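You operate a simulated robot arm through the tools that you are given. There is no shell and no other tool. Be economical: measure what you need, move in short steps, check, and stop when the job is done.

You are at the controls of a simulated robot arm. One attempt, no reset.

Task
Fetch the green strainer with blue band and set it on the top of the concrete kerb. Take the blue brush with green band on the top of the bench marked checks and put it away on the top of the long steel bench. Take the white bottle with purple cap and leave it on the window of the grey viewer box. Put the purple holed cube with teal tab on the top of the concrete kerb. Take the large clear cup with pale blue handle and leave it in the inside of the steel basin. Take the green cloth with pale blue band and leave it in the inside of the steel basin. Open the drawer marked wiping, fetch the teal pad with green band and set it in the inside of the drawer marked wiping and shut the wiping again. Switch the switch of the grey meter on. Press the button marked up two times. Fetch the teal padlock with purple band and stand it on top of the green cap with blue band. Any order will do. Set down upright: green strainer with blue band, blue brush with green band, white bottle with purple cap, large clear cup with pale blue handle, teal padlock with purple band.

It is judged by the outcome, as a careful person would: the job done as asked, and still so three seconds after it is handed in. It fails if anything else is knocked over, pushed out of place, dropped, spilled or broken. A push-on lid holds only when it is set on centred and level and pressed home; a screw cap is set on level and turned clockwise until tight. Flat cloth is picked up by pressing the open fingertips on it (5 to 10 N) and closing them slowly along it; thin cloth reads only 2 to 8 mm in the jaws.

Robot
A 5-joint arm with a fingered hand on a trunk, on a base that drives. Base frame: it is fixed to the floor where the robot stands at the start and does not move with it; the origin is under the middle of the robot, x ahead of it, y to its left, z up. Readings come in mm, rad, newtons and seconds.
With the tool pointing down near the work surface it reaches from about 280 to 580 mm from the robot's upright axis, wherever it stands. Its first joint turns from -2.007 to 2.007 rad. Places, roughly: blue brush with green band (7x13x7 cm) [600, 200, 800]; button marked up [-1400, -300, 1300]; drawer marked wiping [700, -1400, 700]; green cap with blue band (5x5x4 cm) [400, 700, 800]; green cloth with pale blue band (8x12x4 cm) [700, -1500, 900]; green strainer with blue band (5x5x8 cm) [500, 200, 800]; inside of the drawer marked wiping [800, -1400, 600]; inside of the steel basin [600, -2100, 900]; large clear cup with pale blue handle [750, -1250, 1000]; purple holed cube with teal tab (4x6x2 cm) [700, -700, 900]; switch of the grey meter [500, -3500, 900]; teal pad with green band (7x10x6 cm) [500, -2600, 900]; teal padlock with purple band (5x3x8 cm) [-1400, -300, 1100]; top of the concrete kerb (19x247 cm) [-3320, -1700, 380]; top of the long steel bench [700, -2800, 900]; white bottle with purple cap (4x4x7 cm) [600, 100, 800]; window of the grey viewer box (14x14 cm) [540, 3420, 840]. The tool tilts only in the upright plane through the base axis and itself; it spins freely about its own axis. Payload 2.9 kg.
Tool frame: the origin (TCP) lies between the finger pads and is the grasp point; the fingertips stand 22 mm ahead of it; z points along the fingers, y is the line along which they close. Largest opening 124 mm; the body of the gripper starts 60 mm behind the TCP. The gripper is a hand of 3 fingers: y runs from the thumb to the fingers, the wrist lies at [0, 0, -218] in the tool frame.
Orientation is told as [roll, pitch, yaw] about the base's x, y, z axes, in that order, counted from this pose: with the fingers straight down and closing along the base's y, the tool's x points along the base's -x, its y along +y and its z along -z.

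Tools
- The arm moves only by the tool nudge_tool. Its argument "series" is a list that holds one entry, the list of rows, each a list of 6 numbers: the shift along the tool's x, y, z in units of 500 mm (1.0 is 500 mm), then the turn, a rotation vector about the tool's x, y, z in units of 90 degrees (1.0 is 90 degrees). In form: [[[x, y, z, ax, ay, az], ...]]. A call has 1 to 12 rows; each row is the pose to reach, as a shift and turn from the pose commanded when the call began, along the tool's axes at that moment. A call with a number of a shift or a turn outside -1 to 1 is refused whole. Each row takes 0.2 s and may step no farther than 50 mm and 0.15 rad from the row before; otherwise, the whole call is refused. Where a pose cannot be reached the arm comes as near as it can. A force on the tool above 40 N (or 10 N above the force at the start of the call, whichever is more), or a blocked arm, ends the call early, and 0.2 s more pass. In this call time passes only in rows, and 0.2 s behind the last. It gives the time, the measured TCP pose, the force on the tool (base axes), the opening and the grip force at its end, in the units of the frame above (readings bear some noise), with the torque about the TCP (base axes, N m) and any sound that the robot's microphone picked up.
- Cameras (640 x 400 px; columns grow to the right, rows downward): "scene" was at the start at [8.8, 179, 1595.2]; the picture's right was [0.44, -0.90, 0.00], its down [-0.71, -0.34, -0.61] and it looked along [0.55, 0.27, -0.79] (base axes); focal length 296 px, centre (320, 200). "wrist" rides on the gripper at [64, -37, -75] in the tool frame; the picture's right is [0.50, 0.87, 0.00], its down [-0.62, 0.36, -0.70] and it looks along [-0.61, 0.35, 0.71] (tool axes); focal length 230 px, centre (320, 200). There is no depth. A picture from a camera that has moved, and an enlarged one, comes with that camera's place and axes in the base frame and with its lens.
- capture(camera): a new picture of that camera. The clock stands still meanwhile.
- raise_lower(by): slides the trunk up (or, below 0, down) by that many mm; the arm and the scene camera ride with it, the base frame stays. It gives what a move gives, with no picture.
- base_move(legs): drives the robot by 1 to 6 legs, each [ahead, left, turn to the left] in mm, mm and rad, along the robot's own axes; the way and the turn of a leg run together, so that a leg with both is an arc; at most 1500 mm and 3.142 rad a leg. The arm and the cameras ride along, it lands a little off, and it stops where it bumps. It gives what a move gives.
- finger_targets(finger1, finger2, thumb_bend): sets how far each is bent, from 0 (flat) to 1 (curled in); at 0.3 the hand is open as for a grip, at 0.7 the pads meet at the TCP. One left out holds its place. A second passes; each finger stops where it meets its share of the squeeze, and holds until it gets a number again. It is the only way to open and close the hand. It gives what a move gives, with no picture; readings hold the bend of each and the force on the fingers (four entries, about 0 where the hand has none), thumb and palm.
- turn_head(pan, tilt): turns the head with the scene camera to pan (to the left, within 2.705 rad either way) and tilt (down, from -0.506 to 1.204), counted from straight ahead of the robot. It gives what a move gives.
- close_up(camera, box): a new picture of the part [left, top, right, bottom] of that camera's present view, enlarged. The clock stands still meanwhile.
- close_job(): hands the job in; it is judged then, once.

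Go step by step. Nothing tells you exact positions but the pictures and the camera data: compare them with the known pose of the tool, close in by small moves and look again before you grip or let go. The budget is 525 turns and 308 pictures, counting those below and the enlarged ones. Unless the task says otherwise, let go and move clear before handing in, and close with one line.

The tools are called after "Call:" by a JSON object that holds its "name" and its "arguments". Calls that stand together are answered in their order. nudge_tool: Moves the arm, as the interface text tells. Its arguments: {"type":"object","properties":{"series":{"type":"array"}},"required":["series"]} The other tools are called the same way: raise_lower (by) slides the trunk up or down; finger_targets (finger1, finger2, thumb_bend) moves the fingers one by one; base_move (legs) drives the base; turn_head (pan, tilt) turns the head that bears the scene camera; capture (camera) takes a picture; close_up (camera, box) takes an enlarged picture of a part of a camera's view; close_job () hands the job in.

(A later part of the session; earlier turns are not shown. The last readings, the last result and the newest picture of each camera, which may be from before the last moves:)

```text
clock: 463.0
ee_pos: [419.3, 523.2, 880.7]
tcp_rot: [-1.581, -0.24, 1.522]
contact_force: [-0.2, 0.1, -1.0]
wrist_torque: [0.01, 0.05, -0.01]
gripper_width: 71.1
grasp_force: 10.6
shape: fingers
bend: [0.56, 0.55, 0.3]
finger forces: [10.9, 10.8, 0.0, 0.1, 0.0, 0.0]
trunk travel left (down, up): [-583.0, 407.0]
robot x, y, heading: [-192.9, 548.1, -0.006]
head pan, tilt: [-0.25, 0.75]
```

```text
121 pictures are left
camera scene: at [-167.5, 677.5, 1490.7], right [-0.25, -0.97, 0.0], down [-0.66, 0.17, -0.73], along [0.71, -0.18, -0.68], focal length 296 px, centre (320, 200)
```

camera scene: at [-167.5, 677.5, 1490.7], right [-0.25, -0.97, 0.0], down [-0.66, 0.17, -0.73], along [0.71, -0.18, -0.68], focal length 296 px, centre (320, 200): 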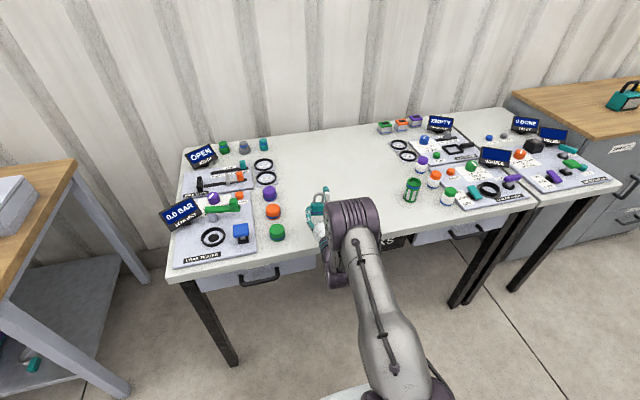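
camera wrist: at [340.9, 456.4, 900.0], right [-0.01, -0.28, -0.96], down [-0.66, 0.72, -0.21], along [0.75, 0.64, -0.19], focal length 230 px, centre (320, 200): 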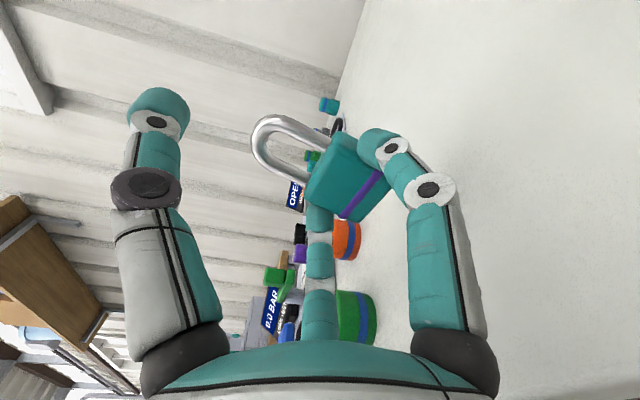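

Call:
{"name": "base_move", "arguments": {"legs": [[-22, 0, 0]]}}

Call:
{"name": "raise_lower", "arguments": {"by": -28}}

Call:
{"name": "capture", "arguments": {"camera": "wrist"}}

Call:
{"name": "close_up", "arguments": {"camera": "scene", "box": [270, 160, 370, 260]}}

```text
clock: 463.8
ee_pos: [396.1, 524.5, 880.9]
tcp_rot: [-1.579, -0.241, 1.521]
contact_force: [-0.5, 0.2, -1.0]
wrist_torque: [0.02, 0.03, 0.03]
gripper_width: 71.4
grasp_force: 11.5
shape: fingers
bend: [0.56, 0.55, 0.3]
finger forces: [11.0, 10.9, 0.0, 0.0, 0.0, 0.1]
trunk travel left (down, up): [-583.0, 407.0]
robot x, y, heading: [-213.7, 550.4, -0.002]
head pan, tilt: [-0.25, 0.75]
```

```text
clock: 464.5
ee_pos: [396.7, 524.5, 853.4]
tcp_rot: [-1.581, -0.24, 1.521]
contact_force: [-0.6, 0.2, -0.8]
wrist_torque: [0.04, 0.01, -0.01]
gripper_width: 71.3
grasp_force: 10.6
shape: fingers
bend: [0.56, 0.55, 0.3]
finger forces: [11.0, 10.8, 0.1, 0.0, 0.0, 0.1]
trunk travel left (down, up): [-555.0, 435.0]
robot x, y, heading: [-210.0, 550.9, 0.0]
head pan, tilt: [-0.25, 0.75]
```

```text
120 pictures are left
camera wrist: at [318.7, 456.8, 871.9], right [0.0, -0.28, -0.96], down [-0.66, 0.72, -0.21], along [0.75, 0.64, -0.19], focal length 230 px, centre (320, 200)
```

wrist: 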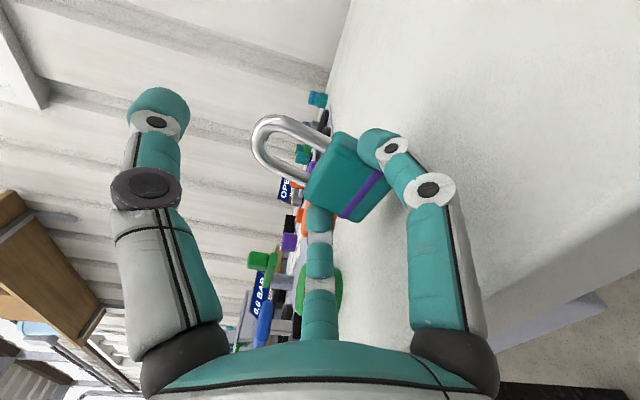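

```text
4.00 times, centred on (320, 210) of scene
camera zoom: at [-189.8, 677.5, 1462.6], right [-0.25, -0.97, 0.0], down [-0.66, 0.17, -0.73], along [0.71, -0.18, -0.68], focal length 1182 px, centre (320, 160)
```

zoom: 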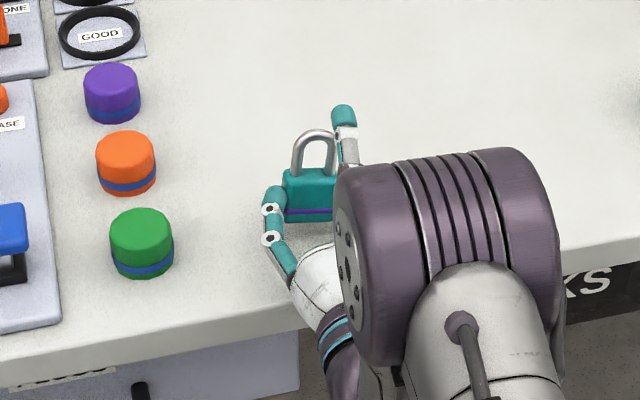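

Roll looks upright here; a pitch lean will level out on the bench. Lowering to contact.

Call:
{"name": "raise_lower", "arguments": {"by": -6}}

Call:
{"name": "raise_lower", "arguments": {"by": -5}}

Call:
{"name": "raise_lower", "arguments": {"by": -4}}

```text
clock: 465.1
ee_pos: [397.8, 524.0, 848.0]
tcp_rot: [-1.581, -0.24, 1.52]
contact_force: [-0.7, 0.5, -1.3]
wrist_torque: [-0.02, -0.01, 0.01]
gripper_width: 71.2
grasp_force: 10.7
shape: fingers
bend: [0.56, 0.55, 0.3]
finger forces: [11.0, 10.7, 0.0, 0.0, 0.1, 0.0]
trunk travel left (down, up): [-549.0, 441.0]
robot x, y, heading: [-211.7, 553.3, -0.001]
head pan, tilt: [-0.25, 0.75]
```

```text
clock: 465.6
ee_pos: [397.5, 522.9, 842.1]
tcp_rot: [-1.582, -0.241, 1.521]
contact_force: [0.1, 0.3, -1.0]
wrist_torque: [0.03, 0.0, -0.01]
gripper_width: 71.2
grasp_force: 10.5
shape: fingers
bend: [0.56, 0.55, 0.3]
finger forces: [11.1, 11.1, 0.0, 0.0, 0.0, 0.1]
trunk travel left (down, up): [-544.0, 446.0]
robot x, y, heading: [-215.6, 552.7, -0.001]
head pan, tilt: [-0.25, 0.75]
```

```text
clock: 466.1
ee_pos: [397.1, 523.9, 839.5]
tcp_rot: [-1.585, -0.24, 1.523]
contact_force: [-0.5, -0.1, 2.9]
wrist_torque: [-0.08, -0.04, 0.02]
gripper_width: 70.2
grasp_force: 12.4
shape: fingers
bend: [0.57, 0.54, 0.3]
finger forces: [12.3, 13.0, 0.0, 0.0, 0.0, 0.0]
trunk travel left (down, up): [-540.0, 450.0]
robot x, y, heading: [-209.8, 552.0, -0.003]
head pan, tilt: [-0.25, 0.75]
```

Call:
{"name": "raise_lower", "arguments": {"by": -3}}

Call:
{"name": "capture", "arguments": {"camera": "wrist"}}

Call:
{"name": "finger_targets", "arguments": {"finger1": 0.5, "finger2": 0.5}}

Call:
{"name": "capture", "arguments": {"camera": "wrist"}}

```text
clock: 466.6
ee_pos: [398.0, 522.3, 835.5]
tcp_rot: [-1.582, -0.24, 1.52]
contact_force: [0.5, -0.7, 7.4]
wrist_torque: [-0.14, -0.12, 0.04]
gripper_width: 68.4
grasp_force: 14.9
shape: fingers
bend: [0.58, 0.53, 0.3]
finger forces: [15.4, 13.7, 0.0, 0.1, 0.0, 0.0]
trunk travel left (down, up): [-537.0, 453.0]
robot x, y, heading: [-210.3, 550.9, 0.005]
head pan, tilt: [-0.25, 0.75]
```

```text
118 pictures are left
camera wrist: at [318.1, 456.7, 855.0], right [0.0, -0.28, -0.96], down [-0.66, 0.72, -0.21], along [0.75, 0.64, -0.19], focal length 230 px, centre (320, 200)
```

wrist: 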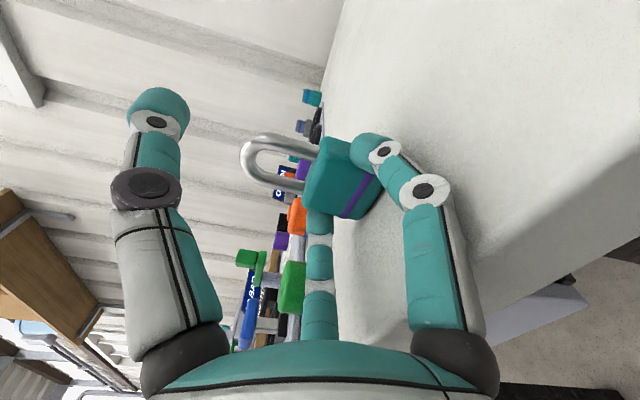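

```text
clock: 467.6
ee_pos: [396.7, 523.5, 835.6]
tcp_rot: [-1.582, -0.238, 1.521]
contact_force: [6.1, 0.6, 16.1]
wrist_torque: [-0.41, 0.11, 0.18]
gripper_width: 71.2
grasp_force: 7.6
shape: fingers
bend: [0.57, 0.5, 0.3]
finger forces: [15.3, 0.0, 0.0, 0.1, 0.0, 0.0]
trunk travel left (down, up): [-537.0, 453.0]
robot x, y, heading: [-211.7, 550.7, 0.003]
head pan, tilt: [-0.25, 0.75]
```

```text
117 pictures are left
camera wrist: at [318.0, 457.1, 855.1], right [0.0, -0.28, -0.96], down [-0.66, 0.72, -0.21], along [0.75, 0.64, -0.19], focal length 230 px, centre (320, 200)
```

wrist: 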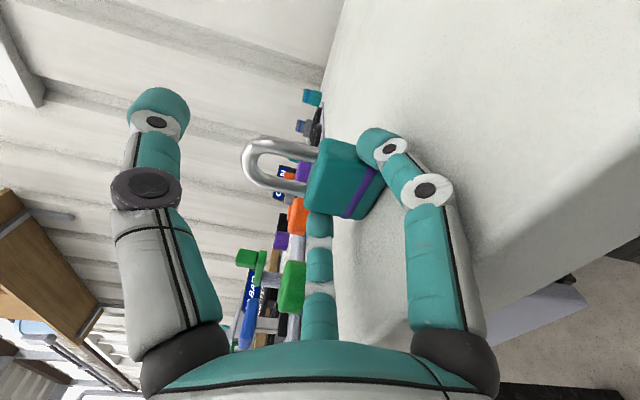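

The padlock squared up; the lower finger presses the bench. I'll raise 6 mm.

Call:
{"name": "raise_lower", "arguments": {"by": 6}}

Call:
{"name": "capture", "arguments": {"camera": "wrist"}}

Call:
{"name": "close_up", "arguments": {"camera": "scene", "box": [270, 160, 370, 260]}}

```text
clock: 468.2
ee_pos: [395.8, 524.5, 838.8]
tcp_rot: [-1.578, -0.243, 1.521]
contact_force: [-1.4, -0.1, -0.2]
wrist_torque: [0.01, 0.01, -0.02]
gripper_width: 78.0
grasp_force: 0.1
shape: fingers
bend: [0.5, 0.5, 0.3]
finger forces: [0.1, 0.0, 0.0, 0.0, 0.0, 0.0]
trunk travel left (down, up): [-543.0, 447.0]
robot x, y, heading: [-211.5, 551.5, 0.001]
head pan, tilt: [-0.25, 0.75]
```

```text
116 pictures are left
camera wrist: at [318.1, 456.8, 858.9], right [-0.01, -0.28, -0.96], down [-0.66, 0.72, -0.2], along [0.75, 0.64, -0.19], focal length 230 px, centre (320, 200)
```

wrist: 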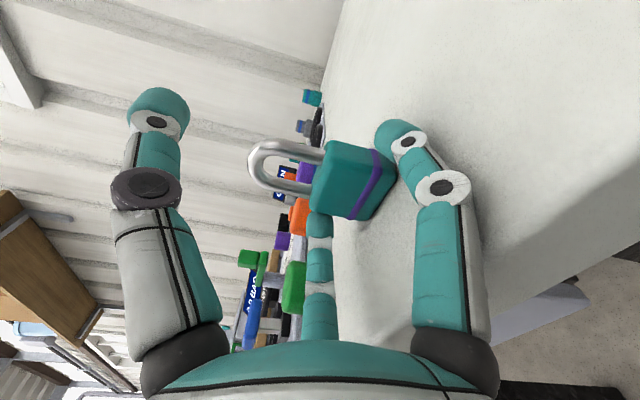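

```text
4.00 times, centred on (320, 210) of scene
camera zoom: at [-190.1, 677.7, 1450.5], right [-0.25, -0.97, 0.0], down [-0.66, 0.17, -0.73], along [0.71, -0.18, -0.68], focal length 1182 px, centre (320, 160)
```

zoom: 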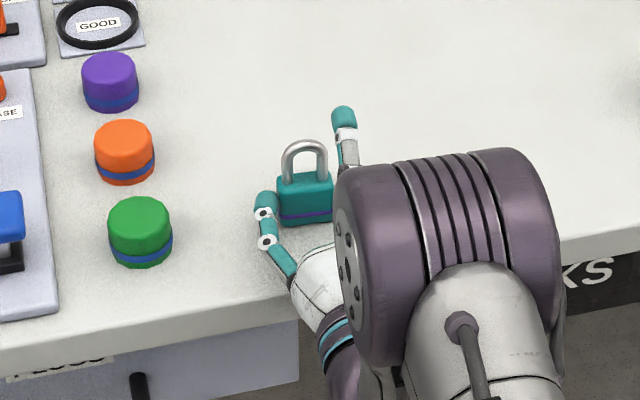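

It stands upright on its own. I'll fine-align and regrip: rotate back slightly, rise 6 mm, advance a little.

Call:
{"name": "nudge_tool", "arguments": {"series": [[[0, -0.012, 0.01, 0, 0, -0.06]]]}}

Call:
{"name": "finger_targets", "arguments": {"finger1": 0.6, "finger2": 0.6}}

Call:
{"name": "finger_targets", "arguments": {"finger1": 0.72, "finger2": 0.72}}

Call:
{"name": "capture", "arguments": {"camera": "wrist"}}

```text
clock: 468.6
ee_pos: [401.9, 522.2, 846.2]
tcp_rot: [-1.579, -0.145, 1.517]
contact_force: [0.0, 0.4, -0.5]
wrist_torque: [-0.03, 0.01, 0.0]
gripper_width: 78.0
grasp_force: 0.0
shape: fingers
bend: [0.5, 0.5, 0.3]
finger forces: [0.0, 0.4, 0.1, 0.0, 0.0, 0.0]
trunk travel left (down, up): [-543.0, 447.0]
robot x, y, heading: [-211.8, 552.2, 0.003]
head pan, tilt: [-0.25, 0.75]
```

```text
clock: 469.6
ee_pos: [401.5, 522.5, 847.1]
tcp_rot: [-1.581, -0.147, 1.519]
contact_force: [0.6, -0.1, 0.5]
wrist_torque: [-0.01, 0.04, 0.0]
gripper_width: 72.5
grasp_force: 3.9
shape: fingers
bend: [0.55, 0.55, 0.3]
finger forces: [3.8, 3.7, 0.0, 0.0, 0.0, 0.0]
trunk travel left (down, up): [-543.0, 447.0]
robot x, y, heading: [-213.1, 552.8, -0.001]
head pan, tilt: [-0.25, 0.75]
```

```text
clock: 470.6
ee_pos: [401.9, 521.7, 847.7]
tcp_rot: [-1.581, -0.146, 1.518]
contact_force: [-0.4, 0.7, 0.8]
wrist_torque: [-0.03, -0.01, 0.03]
gripper_width: 72.0
grasp_force: 9.9
shape: fingers
bend: [0.55, 0.56, 0.3]
finger forces: [10.3, 10.3, 0.0, 0.0, 0.1, 0.0]
trunk travel left (down, up): [-543.0, 447.0]
robot x, y, heading: [-212.2, 551.4, -0.002]
head pan, tilt: [-0.25, 0.75]
```

```text
114 pictures are left
camera wrist: at [323.4, 457.8, 872.7], right [-0.01, -0.37, -0.93], down [-0.66, 0.7, -0.27], along [0.75, 0.61, -0.25], focal length 230 px, centre (320, 200)
```

wrist: 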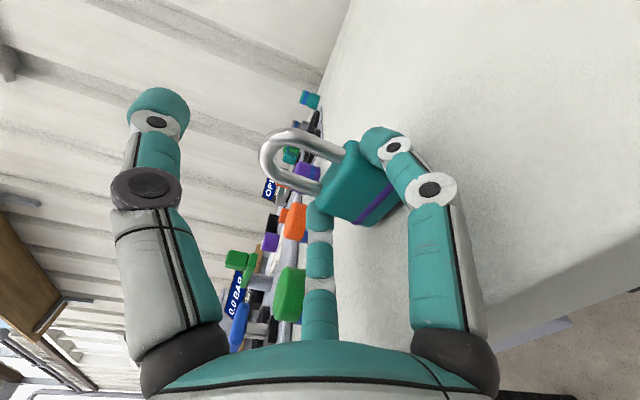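

Regripped squarely. Lift and move over the cap ([421,660]); the padlock sits ≈26 mm ahead of the TCP.

Call:
{"name": "raise_lower", "arguments": {"by": 80}}

Call:
{"name": "base_move", "arguments": {"legs": [[-7, 135, 0]]}}

Call:
{"name": "capture", "arguments": {"camera": "wrist"}}

Call:
{"name": "close_up", "arguments": {"camera": "scene", "box": [270, 160, 370, 260]}}

```text
clock: 471.8
ee_pos: [402.5, 521.4, 927.7]
tcp_rot: [-1.58, -0.145, 1.518]
contact_force: [0.0, -0.7, -0.6]
wrist_torque: [-0.02, 0.02, -0.01]
gripper_width: 72.1
grasp_force: 9.7
shape: fingers
bend: [0.55, 0.56, 0.3]
finger forces: [10.2, 10.2, 0.0, 0.1, 0.0, 0.0]
trunk travel left (down, up): [-623.0, 367.0]
robot x, y, heading: [-213.8, 552.8, -0.001]
head pan, tilt: [-0.25, 0.75]
```

```text
clock: 473.1
ee_pos: [395.1, 663.8, 927.1]
tcp_rot: [-1.581, -0.144, 1.524]
contact_force: [-0.4, 0.2, -1.5]
wrist_torque: [-0.02, 0.04, 0.01]
gripper_width: 72.3
grasp_force: 10.1
shape: fingers
bend: [0.55, 0.56, 0.3]
finger forces: [10.2, 10.2, 0.0, 0.1, 0.0, 0.0]
trunk travel left (down, up): [-623.0, 367.0]
robot x, y, heading: [-217.3, 688.7, 0.003]
head pan, tilt: [-0.25, 0.75]
```

```text
113 pictures are left
camera wrist: at [316.4, 599.6, 952.8], right [-0.01, -0.37, -0.93], down [-0.67, 0.7, -0.27], along [0.75, 0.62, -0.25], focal length 230 px, centre (320, 200)
```

wrist: 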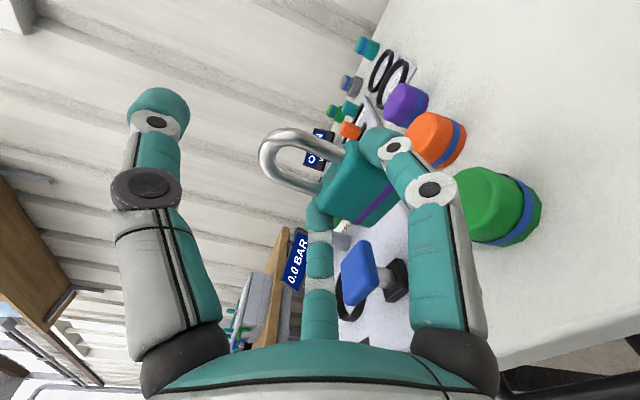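

```text
4.00 times, centred on (320, 210) of scene
camera zoom: at [-198.0, 817.3, 1530.5], right [-0.24, -0.97, 0.0], down [-0.66, 0.16, -0.73], along [0.71, -0.18, -0.68], focal length 1182 px, centre (320, 160)
```

zoom: 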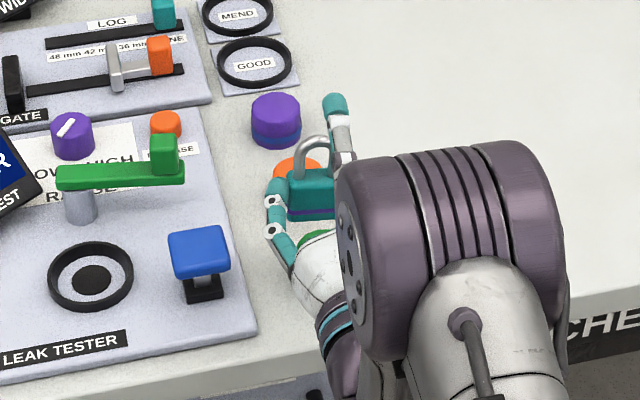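

Call:
{"name": "base_move", "arguments": {"legs": [[-3, -8, 0]]}}

Call:
{"name": "raise_lower", "arguments": {"by": -26}}

Call:
{"name": "capture", "arguments": {"camera": "wrist"}}

Call:
{"name": "close_up", "arguments": {"camera": "scene", "box": [290, 180, 350, 240]}}

```text
clock: 473.8
ee_pos: [392.0, 654.7, 925.9]
tcp_rot: [-1.581, -0.146, 1.522]
contact_force: [-0.5, 0.1, -1.6]
wrist_torque: [-0.02, 0.01, 0.01]
gripper_width: 72.2
grasp_force: 10.2
shape: fingers
bend: [0.55, 0.56, 0.3]
finger forces: [10.3, 10.2, 0.0, 0.0, 0.1, 0.0]
trunk travel left (down, up): [-623.0, 367.0]
robot x, y, heading: [-227.3, 682.9, 0.009]
head pan, tilt: [-0.25, 0.75]
```

```text
clock: 474.6
ee_pos: [391.5, 655.8, 901.0]
tcp_rot: [-1.582, -0.147, 1.524]
contact_force: [0.2, -0.7, -0.3]
wrist_torque: [-0.02, 0.01, 0.03]
gripper_width: 72.0
grasp_force: 10.3
shape: fingers
bend: [0.55, 0.56, 0.3]
finger forces: [10.3, 10.2, 0.1, 0.0, 0.0, 0.0]
trunk travel left (down, up): [-597.0, 393.0]
robot x, y, heading: [-223.5, 679.5, 0.009]
head pan, tilt: [-0.25, 0.75]
```

```text
111 pictures are left
camera wrist: at [313.4, 590.9, 926.6], right [-0.01, -0.37, -0.93], down [-0.67, 0.7, -0.27], along [0.75, 0.62, -0.25], focal length 230 px, centre (320, 200)
```

wrist: 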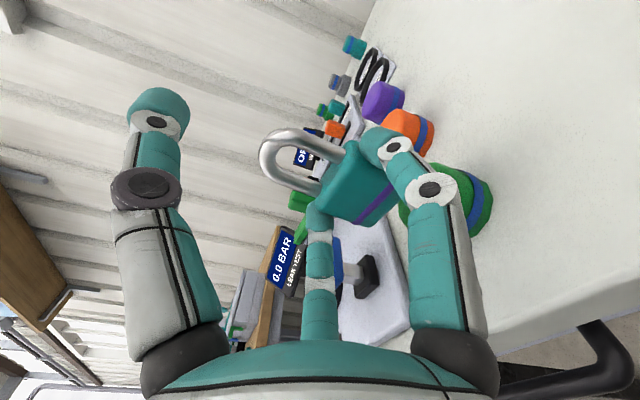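

```text
6.67 times, centred on (320, 210) of scene
camera zoom: at [-201.0, 807.8, 1504.6], right [-0.24, -0.97, 0.0], down [-0.66, 0.17, -0.73], along [0.71, -0.18, -0.68], focal length 1970 px, centre (320, 133)
```

zoom: 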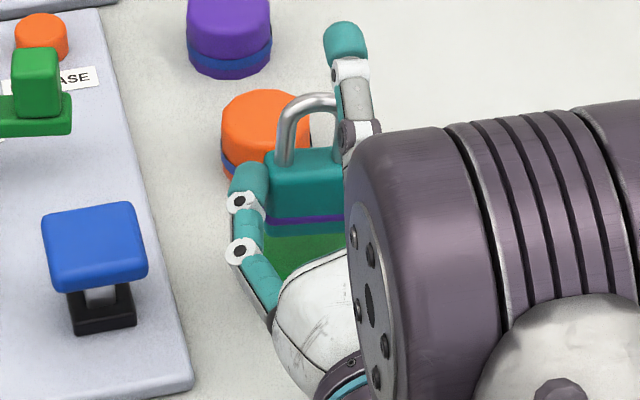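

Alignment over the cap looks right. Lowering in small steps.

Call:
{"name": "raise_lower", "arguments": {"by": -8}}

Call:
{"name": "raise_lower", "arguments": {"by": -4}}

Call:
{"name": "raise_lower", "arguments": {"by": -3}}

```text
clock: 475.1
ee_pos: [392.4, 656.0, 893.3]
tcp_rot: [-1.58, -0.148, 1.523]
contact_force: [-0.2, -0.1, -0.9]
wrist_torque: [0.0, 0.01, -0.04]
gripper_width: 72.1
grasp_force: 10.0
shape: fingers
bend: [0.55, 0.56, 0.3]
finger forces: [10.4, 10.2, 0.0, 0.1, 0.0, 0.0]
trunk travel left (down, up): [-589.0, 401.0]
robot x, y, heading: [-221.2, 680.4, 0.007]
head pan, tilt: [-0.25, 0.75]
```

```text
clock: 475.6
ee_pos: [392.3, 655.3, 888.4]
tcp_rot: [-1.582, -0.146, 1.524]
contact_force: [0.9, 0.7, -1.9]
wrist_torque: [-0.04, 0.01, -0.02]
gripper_width: 71.9
grasp_force: 10.2
shape: fingers
bend: [0.55, 0.56, 0.3]
finger forces: [10.3, 10.3, 0.0, 0.0, 0.0, 0.1]
trunk travel left (down, up): [-585.0, 405.0]
robot x, y, heading: [-222.5, 682.4, 0.003]
head pan, tilt: [-0.25, 0.75]
```

```text
clock: 476.2
ee_pos: [392.0, 656.6, 886.0]
tcp_rot: [-1.582, -0.147, 1.522]
contact_force: [-0.2, -1.0, -2.1]
wrist_torque: [0.02, 0.02, -0.01]
gripper_width: 72.1
grasp_force: 10.4
shape: fingers
bend: [0.55, 0.56, 0.3]
finger forces: [10.2, 10.2, 0.0, 0.0, 0.1, 0.0]
trunk travel left (down, up): [-582.0, 408.0]
robot x, y, heading: [-219.5, 681.7, 0.007]
head pan, tilt: [-0.25, 0.75]
```

Call:
{"name": "raise_lower", "arguments": {"by": -3}}

Call:
{"name": "raise_lower", "arguments": {"by": -3}}

Call:
{"name": "capture", "arguments": {"camera": "wrist"}}

```text
clock: 476.7
ee_pos: [392.0, 656.1, 882.5]
tcp_rot: [-1.581, -0.146, 1.522]
contact_force: [0.7, 0.5, -1.2]
wrist_torque: [0.02, 0.01, 0.0]
gripper_width: 72.1
grasp_force: 10.2
shape: fingers
bend: [0.55, 0.56, 0.3]
finger forces: [10.3, 10.2, 0.0, 0.1, 0.0, 0.0]
trunk travel left (down, up): [-579.0, 411.0]
robot x, y, heading: [-223.6, 686.2, 0.005]
head pan, tilt: [-0.25, 0.75]
```

```text
clock: 477.2
ee_pos: [392.8, 655.1, 880.5]
tcp_rot: [-1.581, -0.146, 1.523]
contact_force: [-0.2, 0.4, 1.0]
wrist_torque: [-0.02, -0.03, -0.01]
gripper_width: 71.8
grasp_force: 10.7
shape: fingers
bend: [0.55, 0.56, 0.3]
finger forces: [11.0, 11.1, 0.0, 0.1, 0.0, 0.0]
trunk travel left (down, up): [-576.0, 414.0]
robot x, y, heading: [-220.6, 681.3, 0.002]
head pan, tilt: [-0.25, 0.75]
```

```text
109 pictures are left
camera wrist: at [313.3, 590.8, 906.0], right [-0.01, -0.37, -0.93], down [-0.67, 0.7, -0.27], along [0.75, 0.62, -0.25], focal length 230 px, centre (320, 200)
```

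wrist: 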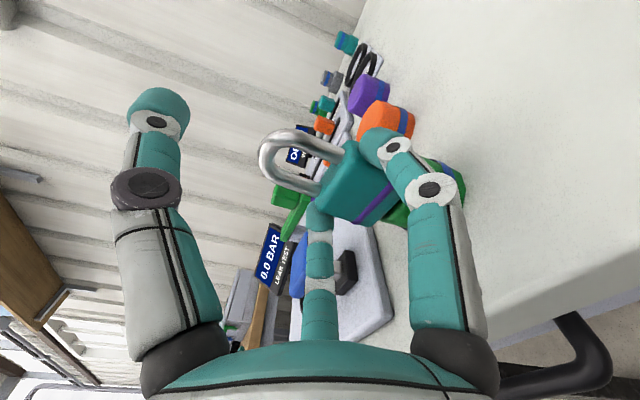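

Call:
{"name": "close_up", "arguments": {"camera": "wrist", "box": [300, 100, 500, 260]}}

Call:
{"name": "close_up", "arguments": {"camera": "scene", "box": [290, 180, 350, 240]}}

```text
2.50 times, centred on (400, 180) of wrist
camera zoom: at [313.3, 590.8, 906.0], right [-0.01, -0.37, -0.93], down [-0.67, 0.7, -0.27], along [0.75, 0.62, -0.25], focal length 575 px, centre (120, 250)
```

zoom: 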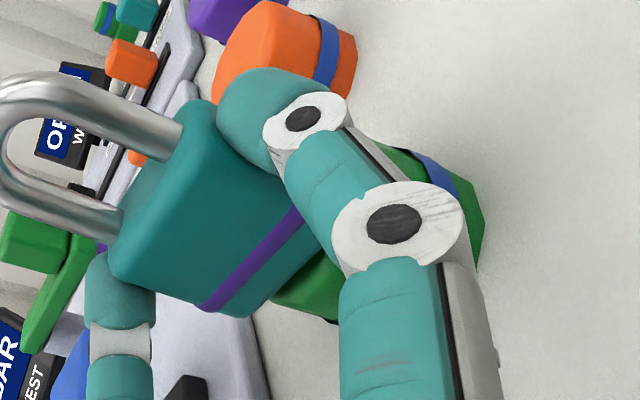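

```text
6.67 times, centred on (320, 210) of scene
camera zoom: at [-201.2, 807.7, 1483.7], right [-0.24, -0.97, 0.0], down [-0.66, 0.17, -0.73], along [0.71, -0.18, -0.68], focal length 1970 px, centre (320, 133)
```

zoom: 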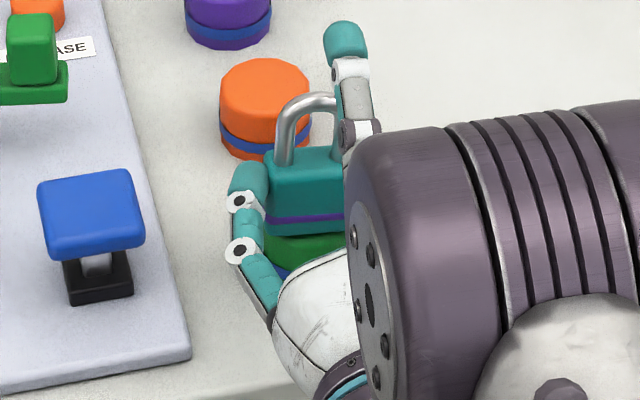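

Well centred. Lower 3 mm more and release gently.

Call:
{"name": "raise_lower", "arguments": {"by": -3}}

Call:
{"name": "finger_targets", "arguments": {"finger1": 0.52, "finger2": 0.52}}

Call:
{"name": "capture", "arguments": {"camera": "wrist"}}

Call:
{"name": "close_up", "arguments": {"camera": "scene", "box": [290, 180, 350, 240]}}

```text
clock: 477.7
ee_pos: [392.0, 655.8, 878.3]
tcp_rot: [-1.582, -0.148, 1.525]
contact_force: [-0.2, 0.2, 6.5]
wrist_torque: [-0.11, -0.14, 0.01]
gripper_width: 70.6
grasp_force: 13.6
shape: fingers
bend: [0.57, 0.55, 0.3]
finger forces: [13.2, 13.3, 0.0, 0.1, 0.1, 0.0]
trunk travel left (down, up): [-573.0, 417.0]
robot x, y, heading: [-225.3, 681.7, 0.004]
head pan, tilt: [-0.25, 0.75]
```

```text
clock: 478.7
ee_pos: [391.6, 656.3, 876.5]
tcp_rot: [-1.581, -0.148, 1.524]
contact_force: [-0.1, 0.4, -0.1]
wrist_torque: [-0.01, 0.02, 0.04]
gripper_width: 75.8
grasp_force: 0.1
shape: fingers
bend: [0.52, 0.52, 0.3]
finger forces: [0.0, 0.0, 0.0, 0.0, 0.0, 0.0]
trunk travel left (down, up): [-573.0, 417.0]
robot x, y, heading: [-222.5, 682.6, 0.006]
head pan, tilt: [-0.25, 0.75]
```

```text
106 pictures are left
camera wrist: at [313.3, 590.8, 902.7], right [-0.01, -0.37, -0.93], down [-0.67, 0.7, -0.27], along [0.75, 0.62, -0.25], focal length 230 px, centre (320, 200)
```

wrist: 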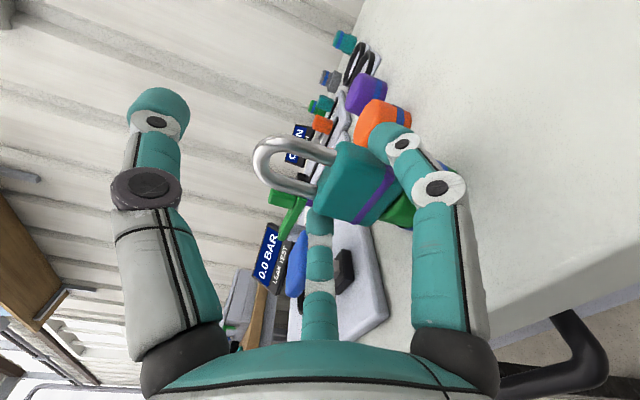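

```text
6.67 times, centred on (320, 210) of scene
camera zoom: at [-201.1, 807.8, 1480.7], right [-0.24, -0.97, 0.0], down [-0.66, 0.17, -0.73], along [0.71, -0.18, -0.68], focal length 1970 px, centre (320, 133)
```

zoom: 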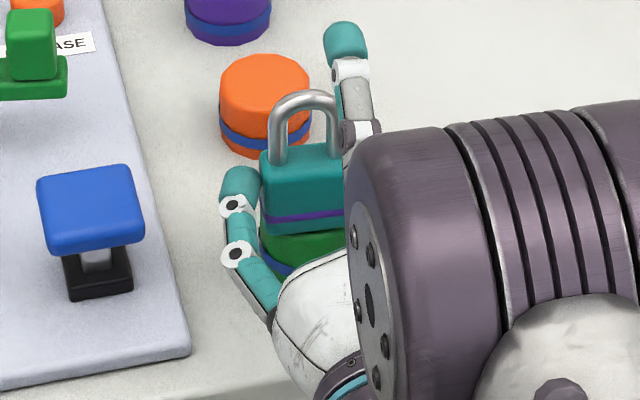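

It stands on the cap. Open a bit more and back straight out.

Call:
{"name": "finger_targets", "arguments": {"finger1": 0.4, "finger2": 0.4, "thumb_bend": 0.2}}

Call:
{"name": "base_move", "arguments": {"legs": [[-250, 0, 0]]}}

Call:
{"name": "close_up", "arguments": {"camera": "scene", "box": [260, 140, 380, 220]}}

```text
clock: 479.7
ee_pos: [392.2, 655.1, 877.2]
tcp_rot: [-1.583, -0.146, 1.523]
contact_force: [-0.6, -0.9, 0.0]
wrist_torque: [0.0, -0.01, 0.01]
gripper_width: 99.9
grasp_force: 0.1
shape: fingers
bend: [0.4, 0.4, 0.2]
finger forces: [0.0, 0.1, 0.1, 0.0, 0.0, 0.0]
trunk travel left (down, up): [-573.0, 417.0]
robot x, y, heading: [-220.0, 684.6, 0.003]
head pan, tilt: [-0.25, 0.75]
```

```text
clock: 481.5
ee_pos: [144.0, 657.1, 878.0]
tcp_rot: [-1.582, -0.149, 1.53]
contact_force: [0.3, -0.8, 0.2]
wrist_torque: [0.03, 0.04, -0.01]
gripper_width: 99.7
grasp_force: 0.1
shape: fingers
bend: [0.4, 0.4, 0.2]
finger forces: [0.1, 0.0, 0.0, 0.0, 0.0, 0.0]
trunk travel left (down, up): [-573.0, 417.0]
robot x, y, heading: [-470.7, 679.8, 0.011]
head pan, tilt: [-0.25, 0.75]
```

```text
5.00 times, centred on (320, 180) of scene
camera zoom: at [-450.9, 805.8, 1480.7], right [-0.24, -0.97, 0.0], down [-0.66, 0.16, -0.73], along [0.71, -0.17, -0.68], focal length 1477 px, centre (320, 300)
```

zoom: 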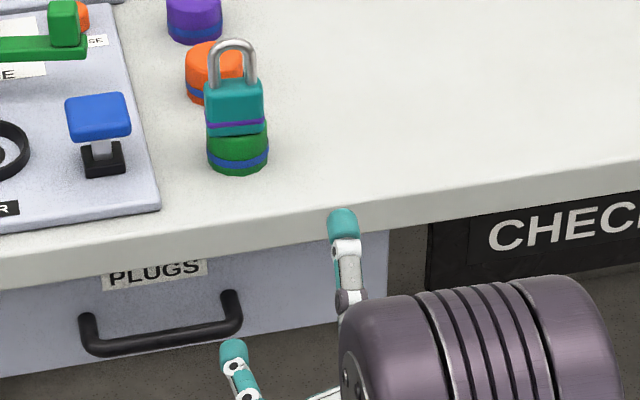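

The padlock is centred upright on the cap. Now tilt the tool down again and go for the white bottle with purple cap.

Call:
{"name": "raise_lower", "arguments": {"by": 200}}

Call:
{"name": "nudge_tool", "arguments": {"series": [[[0, 0, -0.02, -0.09, 0.0131, 0], [0, 0, -0.04, -0.18, 0.0262, 0], [0, 0, -0.06, -0.27, 0.0393, 0], [0, 0, -0.08, -0.36, 0.0524, 0], [0, 0, -0.1, -0.45, 0.0655, 0], [0, 0, -0.12, -0.54, 0.0786, 0], [0, 0, -0.14, -0.63, 0.0917, 0], [0, 0, -0.16, -0.72, 0.1048, 0], [0, 0, -0.18, -0.81, 0.1179, 0], [0, 0, -0.2, -0.9, 0.131, 0], [0, 0, -0.22, -0.99, 0.1441, 0]]]}}

Call:
{"name": "base_move", "arguments": {"legs": [[0, -630, 0], [480, 0, 0]]}}

```text
clock: 483.7
ee_pos: [144.3, 659.4, 1077.9]
tcp_rot: [-1.581, -0.146, 1.531]
contact_force: [-2.0, -0.8, -0.9]
wrist_torque: [-0.05, 0.01, 0.01]
gripper_width: 99.9
grasp_force: 0.1
shape: fingers
bend: [0.4, 0.4, 0.2]
finger forces: [0.0, 0.0, 0.0, 0.1, 0.0, 0.0]
trunk travel left (down, up): [-773.0, 217.0]
robot x, y, heading: [-465.8, 682.1, 0.013]
head pan, tilt: [-0.25, 0.75]
```

```text
clock: 486.1
ee_pos: [32.0, 661.3, 1075.0]
tcp_rot: [-0.006, -0.002, 1.385]
contact_force: [-0.3, -0.5, 0.6]
wrist_torque: [-0.01, -0.02, 0.0]
gripper_width: 99.7
grasp_force: 0.0
shape: fingers
bend: [0.4, 0.4, 0.2]
finger forces: [0.1, 0.1, 0.0, 0.0, 0.1, 0.1]
trunk travel left (down, up): [-773.0, 217.0]
robot x, y, heading: [-472.9, 680.2, 0.016]
head pan, tilt: [-0.25, 0.75]
```

```text
clock: 492.1
ee_pos: [518.4, 24.8, 1076.4]
tcp_rot: [-0.009, -0.002, 1.387]
contact_force: [0.7, -0.2, 0.9]
wrist_torque: [-0.01, 0.0, -0.03]
gripper_width: 99.8
grasp_force: 0.1
shape: fingers
bend: [0.4, 0.4, 0.2]
finger forces: [0.0, 0.1, 0.1, 0.0, 0.0, 0.1]
trunk travel left (down, up): [-773.0, 217.0]
robot x, y, heading: [15.5, 46.2, 0.01]
head pan, tilt: [-0.25, 0.75]
```

Call:
{"name": "nudge_tool", "arguments": {"series": [[[0, 0, 0, 0, 0, 0.09], [0, 0, 0, 0, 0, 0.18], [0, 0, 0, 0, 0, 0.27], [0, 0, 0, 0, 0, 0.36], [0, 0, 0, 0, 0, 0.45], [0, 0, 0, 0, 0, 0.54], [0, 0, 0, 0, 0, 0.63], [0, 0, 0, 0, 0, 0.72], [0, 0, 0, 0, 0, 0.81], [0, 0, 0, 0, 0, 0.9]]]}}

Call:
{"name": "nudge_tool", "arguments": {"series": [[[0, 0, 0, 0, 0, 0.09], [0, 0, 0, 0, 0, 0.18], [0, 0, 0, 0, 0, 0.27], [0, 0, 0, 0, 0, 0.317]]]}}

Call:
{"name": "base_move", "arguments": {"legs": [[80, 0, -0.01]]}}

Call:
{"name": "capture", "arguments": {"camera": "wrist"}}

```text
clock: 494.3
ee_pos: [519.5, 25.9, 1076.0]
tcp_rot: [-0.001, -0.008, -0.031]
contact_force: [-0.1, 0.1, 0.0]
wrist_torque: [0.01, 0.0, 0.0]
gripper_width: 100.0
grasp_force: 0.1
shape: fingers
bend: [0.4, 0.4, 0.2]
finger forces: [0.0, 0.0, 0.0, 0.0, 0.0, 0.0]
trunk travel left (down, up): [-773.0, 217.0]
robot x, y, heading: [16.8, 41.8, 0.016]
head pan, tilt: [-0.25, 0.75]
```

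```text
clock: 495.3
ee_pos: [517.7, 25.0, 1075.6]
tcp_rot: [0.004, -0.009, -0.527]
contact_force: [-0.8, -0.2, -0.2]
wrist_torque: [-0.01, -0.01, 0.0]
gripper_width: 99.6
grasp_force: 0.0
shape: fingers
bend: [0.4, 0.4, 0.2]
finger forces: [0.0, 0.0, 0.0, 0.0, 0.1, 0.0]
trunk travel left (down, up): [-773.0, 217.0]
robot x, y, heading: [11.6, 43.6, 0.013]
head pan, tilt: [-0.25, 0.75]
```

```text
clock: 496.4
ee_pos: [595.4, 21.5, 1075.3]
tcp_rot: [0.003, -0.006, -0.537]
contact_force: [0.7, 0.0, -0.7]
wrist_torque: [0.02, 0.01, -0.01]
gripper_width: 99.8
grasp_force: 0.1
shape: fingers
bend: [0.4, 0.4, 0.2]
finger forces: [0.0, 0.1, 0.0, 0.1, 0.0, 0.1]
trunk travel left (down, up): [-773.0, 217.0]
robot x, y, heading: [90.0, 40.4, 0.001]
head pan, tilt: [-0.25, 0.75]
```

```text
103 pictures are left
camera wrist: at [520.0, 22.2, 1148.8], right [0.01, 1.0, 0.0], down [0.71, -0.01, 0.71], along [0.71, -0.01, -0.71], focal length 230 px, centre (320, 200)
```

wrist: 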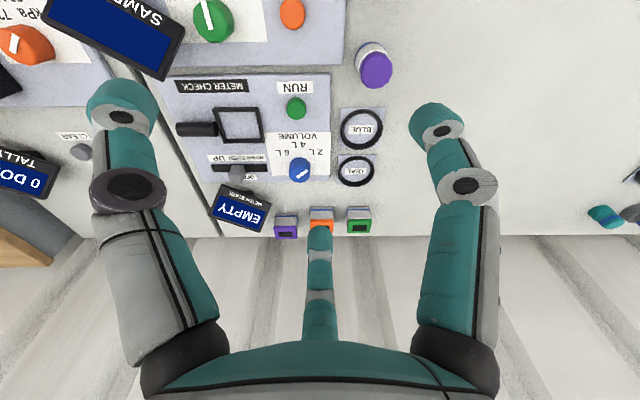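

Call:
{"name": "finger_targets", "arguments": {"finger1": 0.42, "finger2": 0.42, "thumb_bend": 0.42}}

Call:
{"name": "nudge_tool", "arguments": {"series": [[[0.03, 0.055, 0.06, 0, 0, 0], [0.061, 0.111, 0.1, 0, 0, 0], [0.061, 0.111, 0.17, 0, 0, 0], [0.061, 0.111, 0.23, 0, 0, 0]]]}}

Call:
{"name": "capture", "arguments": {"camera": "wrist"}}

```text
clock: 497.4
ee_pos: [593.0, 21.2, 1075.7]
tcp_rot: [0.003, -0.007, -0.535]
contact_force: [0.3, -0.3, -0.5]
wrist_torque: [-0.02, 0.01, -0.06]
gripper_width: 72.0
grasp_force: 0.0
shape: fingers
bend: [0.42, 0.42, 0.42]
finger forces: [0.0, 0.0, 0.1, 0.0, 0.1, 0.0]
trunk travel left (down, up): [-773.0, 217.0]
robot x, y, heading: [91.8, 41.5, 0.007]
head pan, tilt: [-0.25, 0.75]
```

```text
clock: 498.4
ee_pos: [597.6, 84.4, 959.7]
tcp_rot: [0.006, -0.005, -0.535]
contact_force: [0.2, 0.1, 0.3]
wrist_torque: [0.01, 0.02, 0.03]
gripper_width: 72.0
grasp_force: 0.1
shape: fingers
bend: [0.42, 0.42, 0.42]
finger forces: [0.1, 0.0, 0.0, 0.0, 0.0, 0.0]
trunk travel left (down, up): [-773.0, 217.0]
robot x, y, heading: [92.1, 47.3, 0.004]
head pan, tilt: [-0.25, 0.75]
```

```text
102 pictures are left
camera wrist: at [522.8, 85.2, 1034.0], right [0.01, 1.0, 0.0], down [0.71, -0.01, 0.71], along [0.71, -0.01, -0.71], focal length 230 px, centre (320, 200)
```

wrist: 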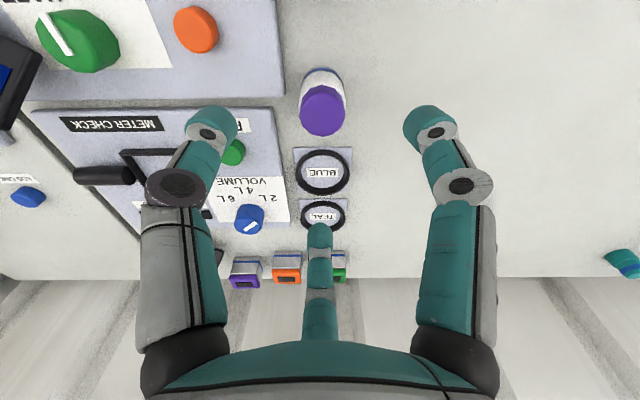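

Call:
{"name": "nudge_tool", "arguments": {"series": [[[0.004, -0.002, 0.07, 0, 0, 0], [0.004, -0.002, 0.14, 0, 0, 0]]]}}

Call:
{"name": "capture", "arguments": {"camera": "wrist"}}

```text
clock: 499.0
ee_pos: [591.5, 85.7, 888.7]
tcp_rot: [0.005, -0.007, -0.537]
contact_force: [-0.4, -1.0, 0.3]
wrist_torque: [0.01, -0.03, 0.01]
gripper_width: 72.1
grasp_force: 0.1
shape: fingers
bend: [0.42, 0.42, 0.42]
finger forces: [0.0, 0.0, 0.1, 0.0, 0.1, 0.0]
trunk travel left (down, up): [-773.0, 217.0]
robot x, y, heading: [92.9, 42.7, 0.009]
head pan, tilt: [-0.25, 0.75]
```

```text
101 pictures are left
camera wrist: at [516.8, 86.2, 962.9], right [0.01, 1.0, 0.0], down [0.71, -0.01, 0.71], along [0.71, -0.01, -0.71], focal length 230 px, centre (320, 200)
```

wrist: 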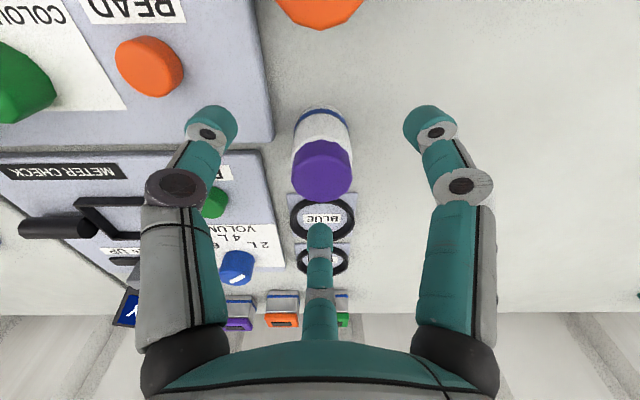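

Call:
{"name": "nudge_tool", "arguments": {"series": [[[0, 0, 0.045, 0, 0, 0], [0, 0, 0.084, 0, 0, 0]]]}}

Call:
{"name": "finger_targets", "arguments": {"finger1": 0.55, "finger2": 0.55, "thumb_bend": 0.55}}

Call:
{"name": "capture", "arguments": {"camera": "wrist"}}

```text
clock: 499.6
ee_pos: [595.3, 85.3, 847.9]
tcp_rot: [0.006, -0.007, -0.536]
contact_force: [-1.1, 0.4, 0.5]
wrist_torque: [-0.02, -0.01, -0.04]
gripper_width: 72.2
grasp_force: 0.3
shape: fingers
bend: [0.42, 0.42, 0.42]
finger forces: [0.1, 0.0, 0.1, 0.1, 0.0, 0.0]
trunk travel left (down, up): [-773.0, 217.0]
robot x, y, heading: [95.5, 41.7, 0.002]
head pan, tilt: [-0.25, 0.75]
```

```text
clock: 500.6
ee_pos: [594.1, 88.0, 848.4]
tcp_rot: [0.004, -0.005, -0.534]
contact_force: [0.0, -0.6, -0.1]
wrist_torque: [0.02, 0.0, 0.0]
gripper_width: 36.5
grasp_force: 0.2
shape: fingers
bend: [0.55, 0.55, 0.55]
finger forces: [0.1, 0.0, 0.1, 0.1, 0.0, 0.0]
trunk travel left (down, up): [-773.0, 217.0]
robot x, y, heading: [91.5, 44.6, 0.005]
head pan, tilt: [-0.25, 0.75]
```

```text
100 pictures are left
camera wrist: at [519.6, 88.1, 921.5], right [0.01, 1.0, 0.0], down [0.71, -0.01, 0.71], along [0.71, -0.01, -0.71], focal length 230 px, centre (320, 200)
```

wrist: 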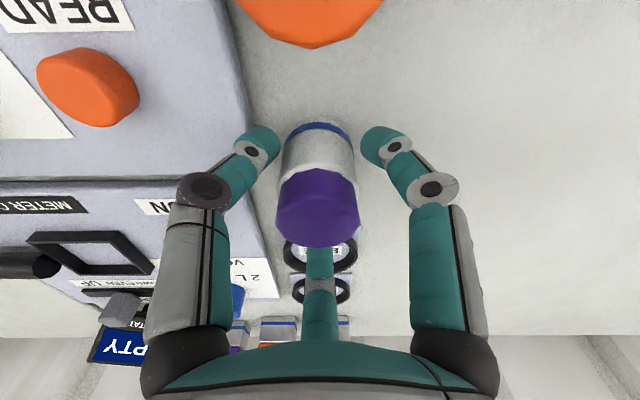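

Call:
{"name": "finger_targets", "arguments": {"finger1": 0.66, "finger2": 0.66, "thumb_bend": 0.66}}

Call:
{"name": "finger_targets", "arguments": {"finger1": 0.72, "finger2": 0.72, "thumb_bend": 0.72}}

Call:
{"name": "nudge_tool", "arguments": {"series": [[[0, 0, -0.03, 0, 0, 0], [0, 0, -0.08, 0, 0, 0]]]}}

Call:
{"name": "capture", "arguments": {"camera": "wrist"}}

```text
clock: 501.6
ee_pos: [593.9, 87.8, 848.4]
tcp_rot: [0.007, -0.007, -0.536]
contact_force: [-0.5, 0.1, 0.9]
wrist_torque: [-0.02, 0.02, 0.01]
gripper_width: 25.8
grasp_force: 8.1
shape: fingers
bend: [0.59, 0.57, 0.6]
finger forces: [4.9, 5.6, 0.1, 0.0, 6.8, 0.0]
trunk travel left (down, up): [-773.0, 217.0]
robot x, y, heading: [95.2, 46.9, 0.005]
head pan, tilt: [-0.25, 0.75]
```

```text
clock: 502.6
ee_pos: [594.2, 87.4, 848.2]
tcp_rot: [0.005, -0.006, -0.538]
contact_force: [-0.4, 0.5, 0.8]
wrist_torque: [0.01, -0.03, 0.0]
gripper_width: 23.9
grasp_force: 13.6
shape: fingers
bend: [0.59, 0.57, 0.62]
finger forces: [8.1, 8.1, 0.0, 0.0, 11.7, 0.0]
trunk travel left (down, up): [-773.0, 217.0]
robot x, y, heading: [92.5, 41.9, 0.005]
head pan, tilt: [-0.25, 0.75]
```

```text
clock: 503.2
ee_pos: [594.3, 87.5, 887.6]
tcp_rot: [0.005, -0.009, -0.535]
contact_force: [0.5, -0.7, -0.8]
wrist_torque: [-0.01, 0.01, -0.02]
gripper_width: 24.0
grasp_force: 13.9
shape: fingers
bend: [0.59, 0.57, 0.62]
finger forces: [8.2, 8.2, 0.0, 0.0, 11.5, 0.0]
trunk travel left (down, up): [-773.0, 217.0]
robot x, y, heading: [93.5, 42.7, 0.003]
head pan, tilt: [-0.25, 0.75]
```

```text
99 pictures are left
camera wrist: at [519.9, 86.9, 961.0], right [0.01, 1.0, 0.0], down [0.71, -0.01, 0.71], along [0.71, -0.01, -0.71], focal length 230 px, centre (320, 200)
```

wrist: 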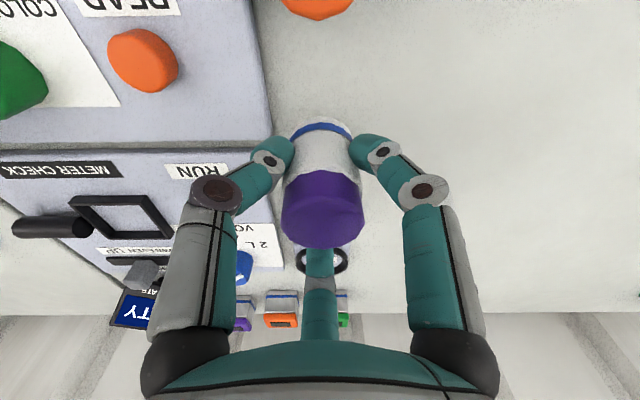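

The bottle is held. Raise, retract, back off and strafe left toward the viewer box.

Call:
{"name": "nudge_tool", "arguments": {"series": [[[0, 0, -0.09, 0, 0, 0], [0, 0, -0.18, 0, 0, 0], [0.07, -0.04, -0.24, 0, 0, 0], [0.14, -0.08, -0.3, 0, 0, 0], [0.21, -0.12, -0.34, 0, 0, 0]]]}}

Call:
{"name": "base_move", "arguments": {"legs": [[-430, 0, 0], [0, 1100, 0]]}}

Call:
{"name": "turn_head", "arguments": {"pan": 0.9, "tilt": 0.5}}

Call:
{"name": "capture", "arguments": {"camera": "scene"}}

```text
refused: row 3 steps farther than a row can; nothing moved
```

```text
clock: 510.9
ee_pos: [161.0, 1150.9, 886.3]
tcp_rot: [0.004, -0.008, -0.533]
contact_force: [-0.8, 0.3, -1.2]
wrist_torque: [0.0, -0.01, -0.03]
gripper_width: 23.5
grasp_force: 14.1
shape: fingers
bend: [0.59, 0.57, 0.62]
finger forces: [8.2, 8.4, 0.0, 0.0, 11.4, 0.0]
trunk travel left (down, up): [-773.0, 217.0]
robot x, y, heading: [-341.6, 1105.6, 0.007]
head pan, tilt: [-0.25, 0.75]
```

```text
clock: 512.2
ee_pos: [159.7, 1150.8, 887.5]
tcp_rot: [0.004, -0.007, -0.531]
contact_force: [0.5, -0.2, -1.0]
wrist_torque: [0.01, 0.0, 0.0]
gripper_width: 23.3
grasp_force: 14.2
shape: fingers
bend: [0.59, 0.57, 0.62]
finger forces: [8.2, 8.5, 0.0, 0.0, 11.5, 0.0]
trunk travel left (down, up): [-773.0, 217.0]
robot x, y, heading: [-344.0, 1102.1, 0.007]
head pan, tilt: [0.901, 0.499]
```

```text
98 pictures are left
camera scene: at [-346.2, 1324.4, 1702.6], right [0.79, -0.62, 0.0], down [-0.3, -0.38, -0.88], along [0.54, 0.69, -0.48], focal length 296 px, centre (320, 200)
```

scene: 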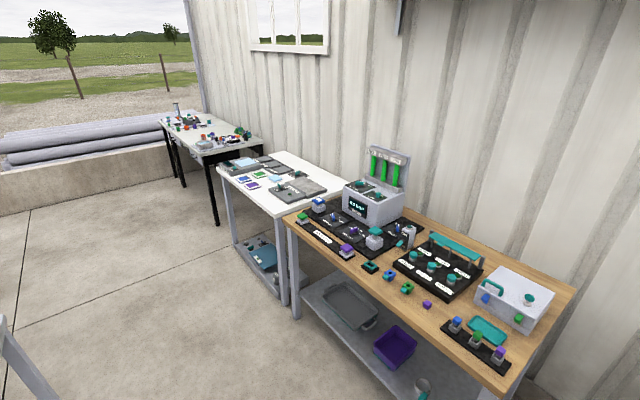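

The retract was refused and the base backed out low — I must check whether I hit the orange/green bottles.

Call:
{"name": "turn_head", "arguments": {"pan": -0.95, "tilt": 0.55}}

Call:
{"name": "capture", "arguments": {"camera": "scene"}}

Call:
{"name": "capture", "arguments": {"camera": "wrist"}}

```text
clock: 514.1
ee_pos: [161.0, 1151.0, 887.0]
tcp_rot: [0.004, -0.006, -0.533]
contact_force: [0.0, 0.1, -1.0]
wrist_torque: [0.01, 0.0, -0.01]
gripper_width: 23.8
grasp_force: 14.3
shape: fingers
bend: [0.59, 0.57, 0.62]
finger forces: [8.2, 8.4, 0.1, 0.0, 11.5, 0.0]
trunk travel left (down, up): [-773.0, 217.0]
robot x, y, heading: [-343.2, 1108.2, 0.008]
head pan, tilt: [-0.949, 0.55]
```

```text
97 pictures are left
camera scene: at [-349.5, 1180.2, 1698.1], right [-0.81, -0.59, 0.0], down [-0.31, 0.42, -0.85], along [0.5, -0.69, -0.52], focal length 296 px, centre (320, 200)
```

scene: 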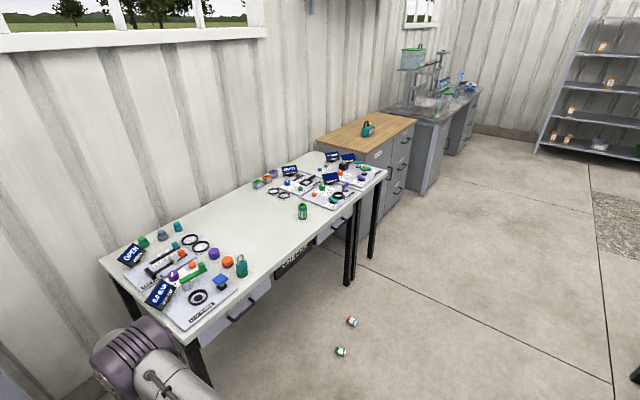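

```text
96 pictures are left
camera wrist: at [85.2, 1151.6, 960.7], right [0.01, 1.0, 0.0], down [0.71, -0.01, 0.71], along [0.71, -0.01, -0.71], focal length 230 px, centre (320, 200)
```

wrist: 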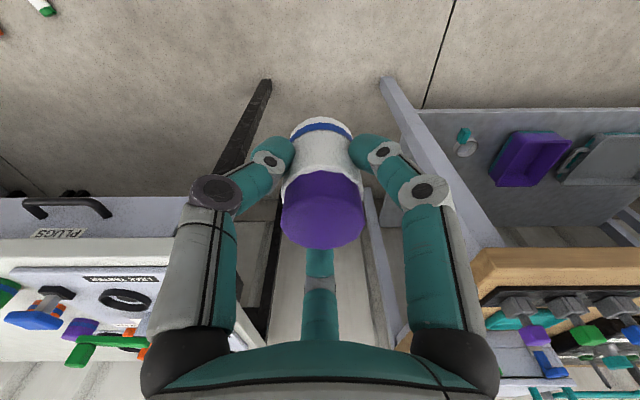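

I knocked the orange- and green-capped bottles onto the floor with that low retreat. That's my error; after delivering this bottle I'll pick them up and set them back. First raise and retract the arm properly.

Call:
{"name": "nudge_tool", "arguments": {"series": [[[0, 0, -0.09, 0, 0, 0], [0, 0, -0.18, 0, 0, 0], [0, 0, -0.27, 0, 0, 0], [0, 0, -0.34, 0, 0, 0], [0.06, -0.036, -0.38, 0, 0, 0], [0.12, -0.072, -0.4, 0, 0, 0], [0.172, -0.102, -0.4, 0, 0, 0]]]}}

```text
clock: 515.7
ee_pos: [59.7, 1150.5, 1085.2]
tcp_rot: [0.008, -0.008, -0.531]
contact_force: [0.4, -0.5, 0.0]
wrist_torque: [0.01, 0.02, 0.02]
gripper_width: 22.8
grasp_force: 14.1
shape: fingers
bend: [0.59, 0.57, 0.63]
finger forces: [8.4, 8.8, 0.1, 0.0, 10.9, 0.0]
trunk travel left (down, up): [-773.0, 217.0]
robot x, y, heading: [-343.3, 1107.3, 0.007]
head pan, tilt: [-0.949, 0.55]
```

Call:
{"name": "base_move", "arguments": {"legs": [[0, 1150, -0.007], [0, 1100, 0]]}}

Call:
{"name": "turn_head", "arguments": {"pan": 0.1, "tilt": 0.7}}

Call:
{"name": "capture", "arguments": {"camera": "scene"}}

```text
clock: 526.6
ee_pos: [51.5, 3367.4, 1084.9]
tcp_rot: [0.006, -0.008, -0.528]
contact_force: [1.0, 0.3, -0.2]
wrist_torque: [-0.02, 0.04, -0.01]
gripper_width: 22.8
grasp_force: 14.1
shape: fingers
bend: [0.59, 0.57, 0.63]
finger forces: [8.3, 8.9, 0.0, 0.0, 10.9, 0.0]
trunk travel left (down, up): [-773.0, 217.0]
robot x, y, heading: [-350.9, 3324.5, 0.01]
head pan, tilt: [-0.949, 0.55]
```

```text
clock: 527.9
ee_pos: [50.8, 3364.9, 1085.8]
tcp_rot: [0.004, -0.008, -0.528]
contact_force: [0.0, 0.0, -0.7]
wrist_torque: [0.0, 0.0, -0.02]
gripper_width: 22.8
grasp_force: 14.4
shape: fingers
bend: [0.59, 0.57, 0.63]
finger forces: [8.3, 8.7, 0.0, 0.0, 10.9, 0.0]
trunk travel left (down, up): [-773.0, 217.0]
robot x, y, heading: [-354.5, 3324.4, 0.012]
head pan, tilt: [0.099, 0.7]
```

```text
95 pictures are left
camera scene: at [-326.7, 3476.8, 1684.9], right [0.11, -0.99, 0.0], down [-0.64, -0.07, -0.76], along [0.76, 0.08, -0.64], focal length 296 px, centre (320, 200)
```

scene: 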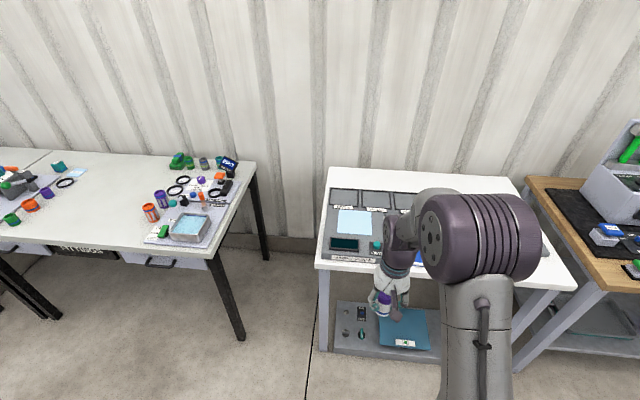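

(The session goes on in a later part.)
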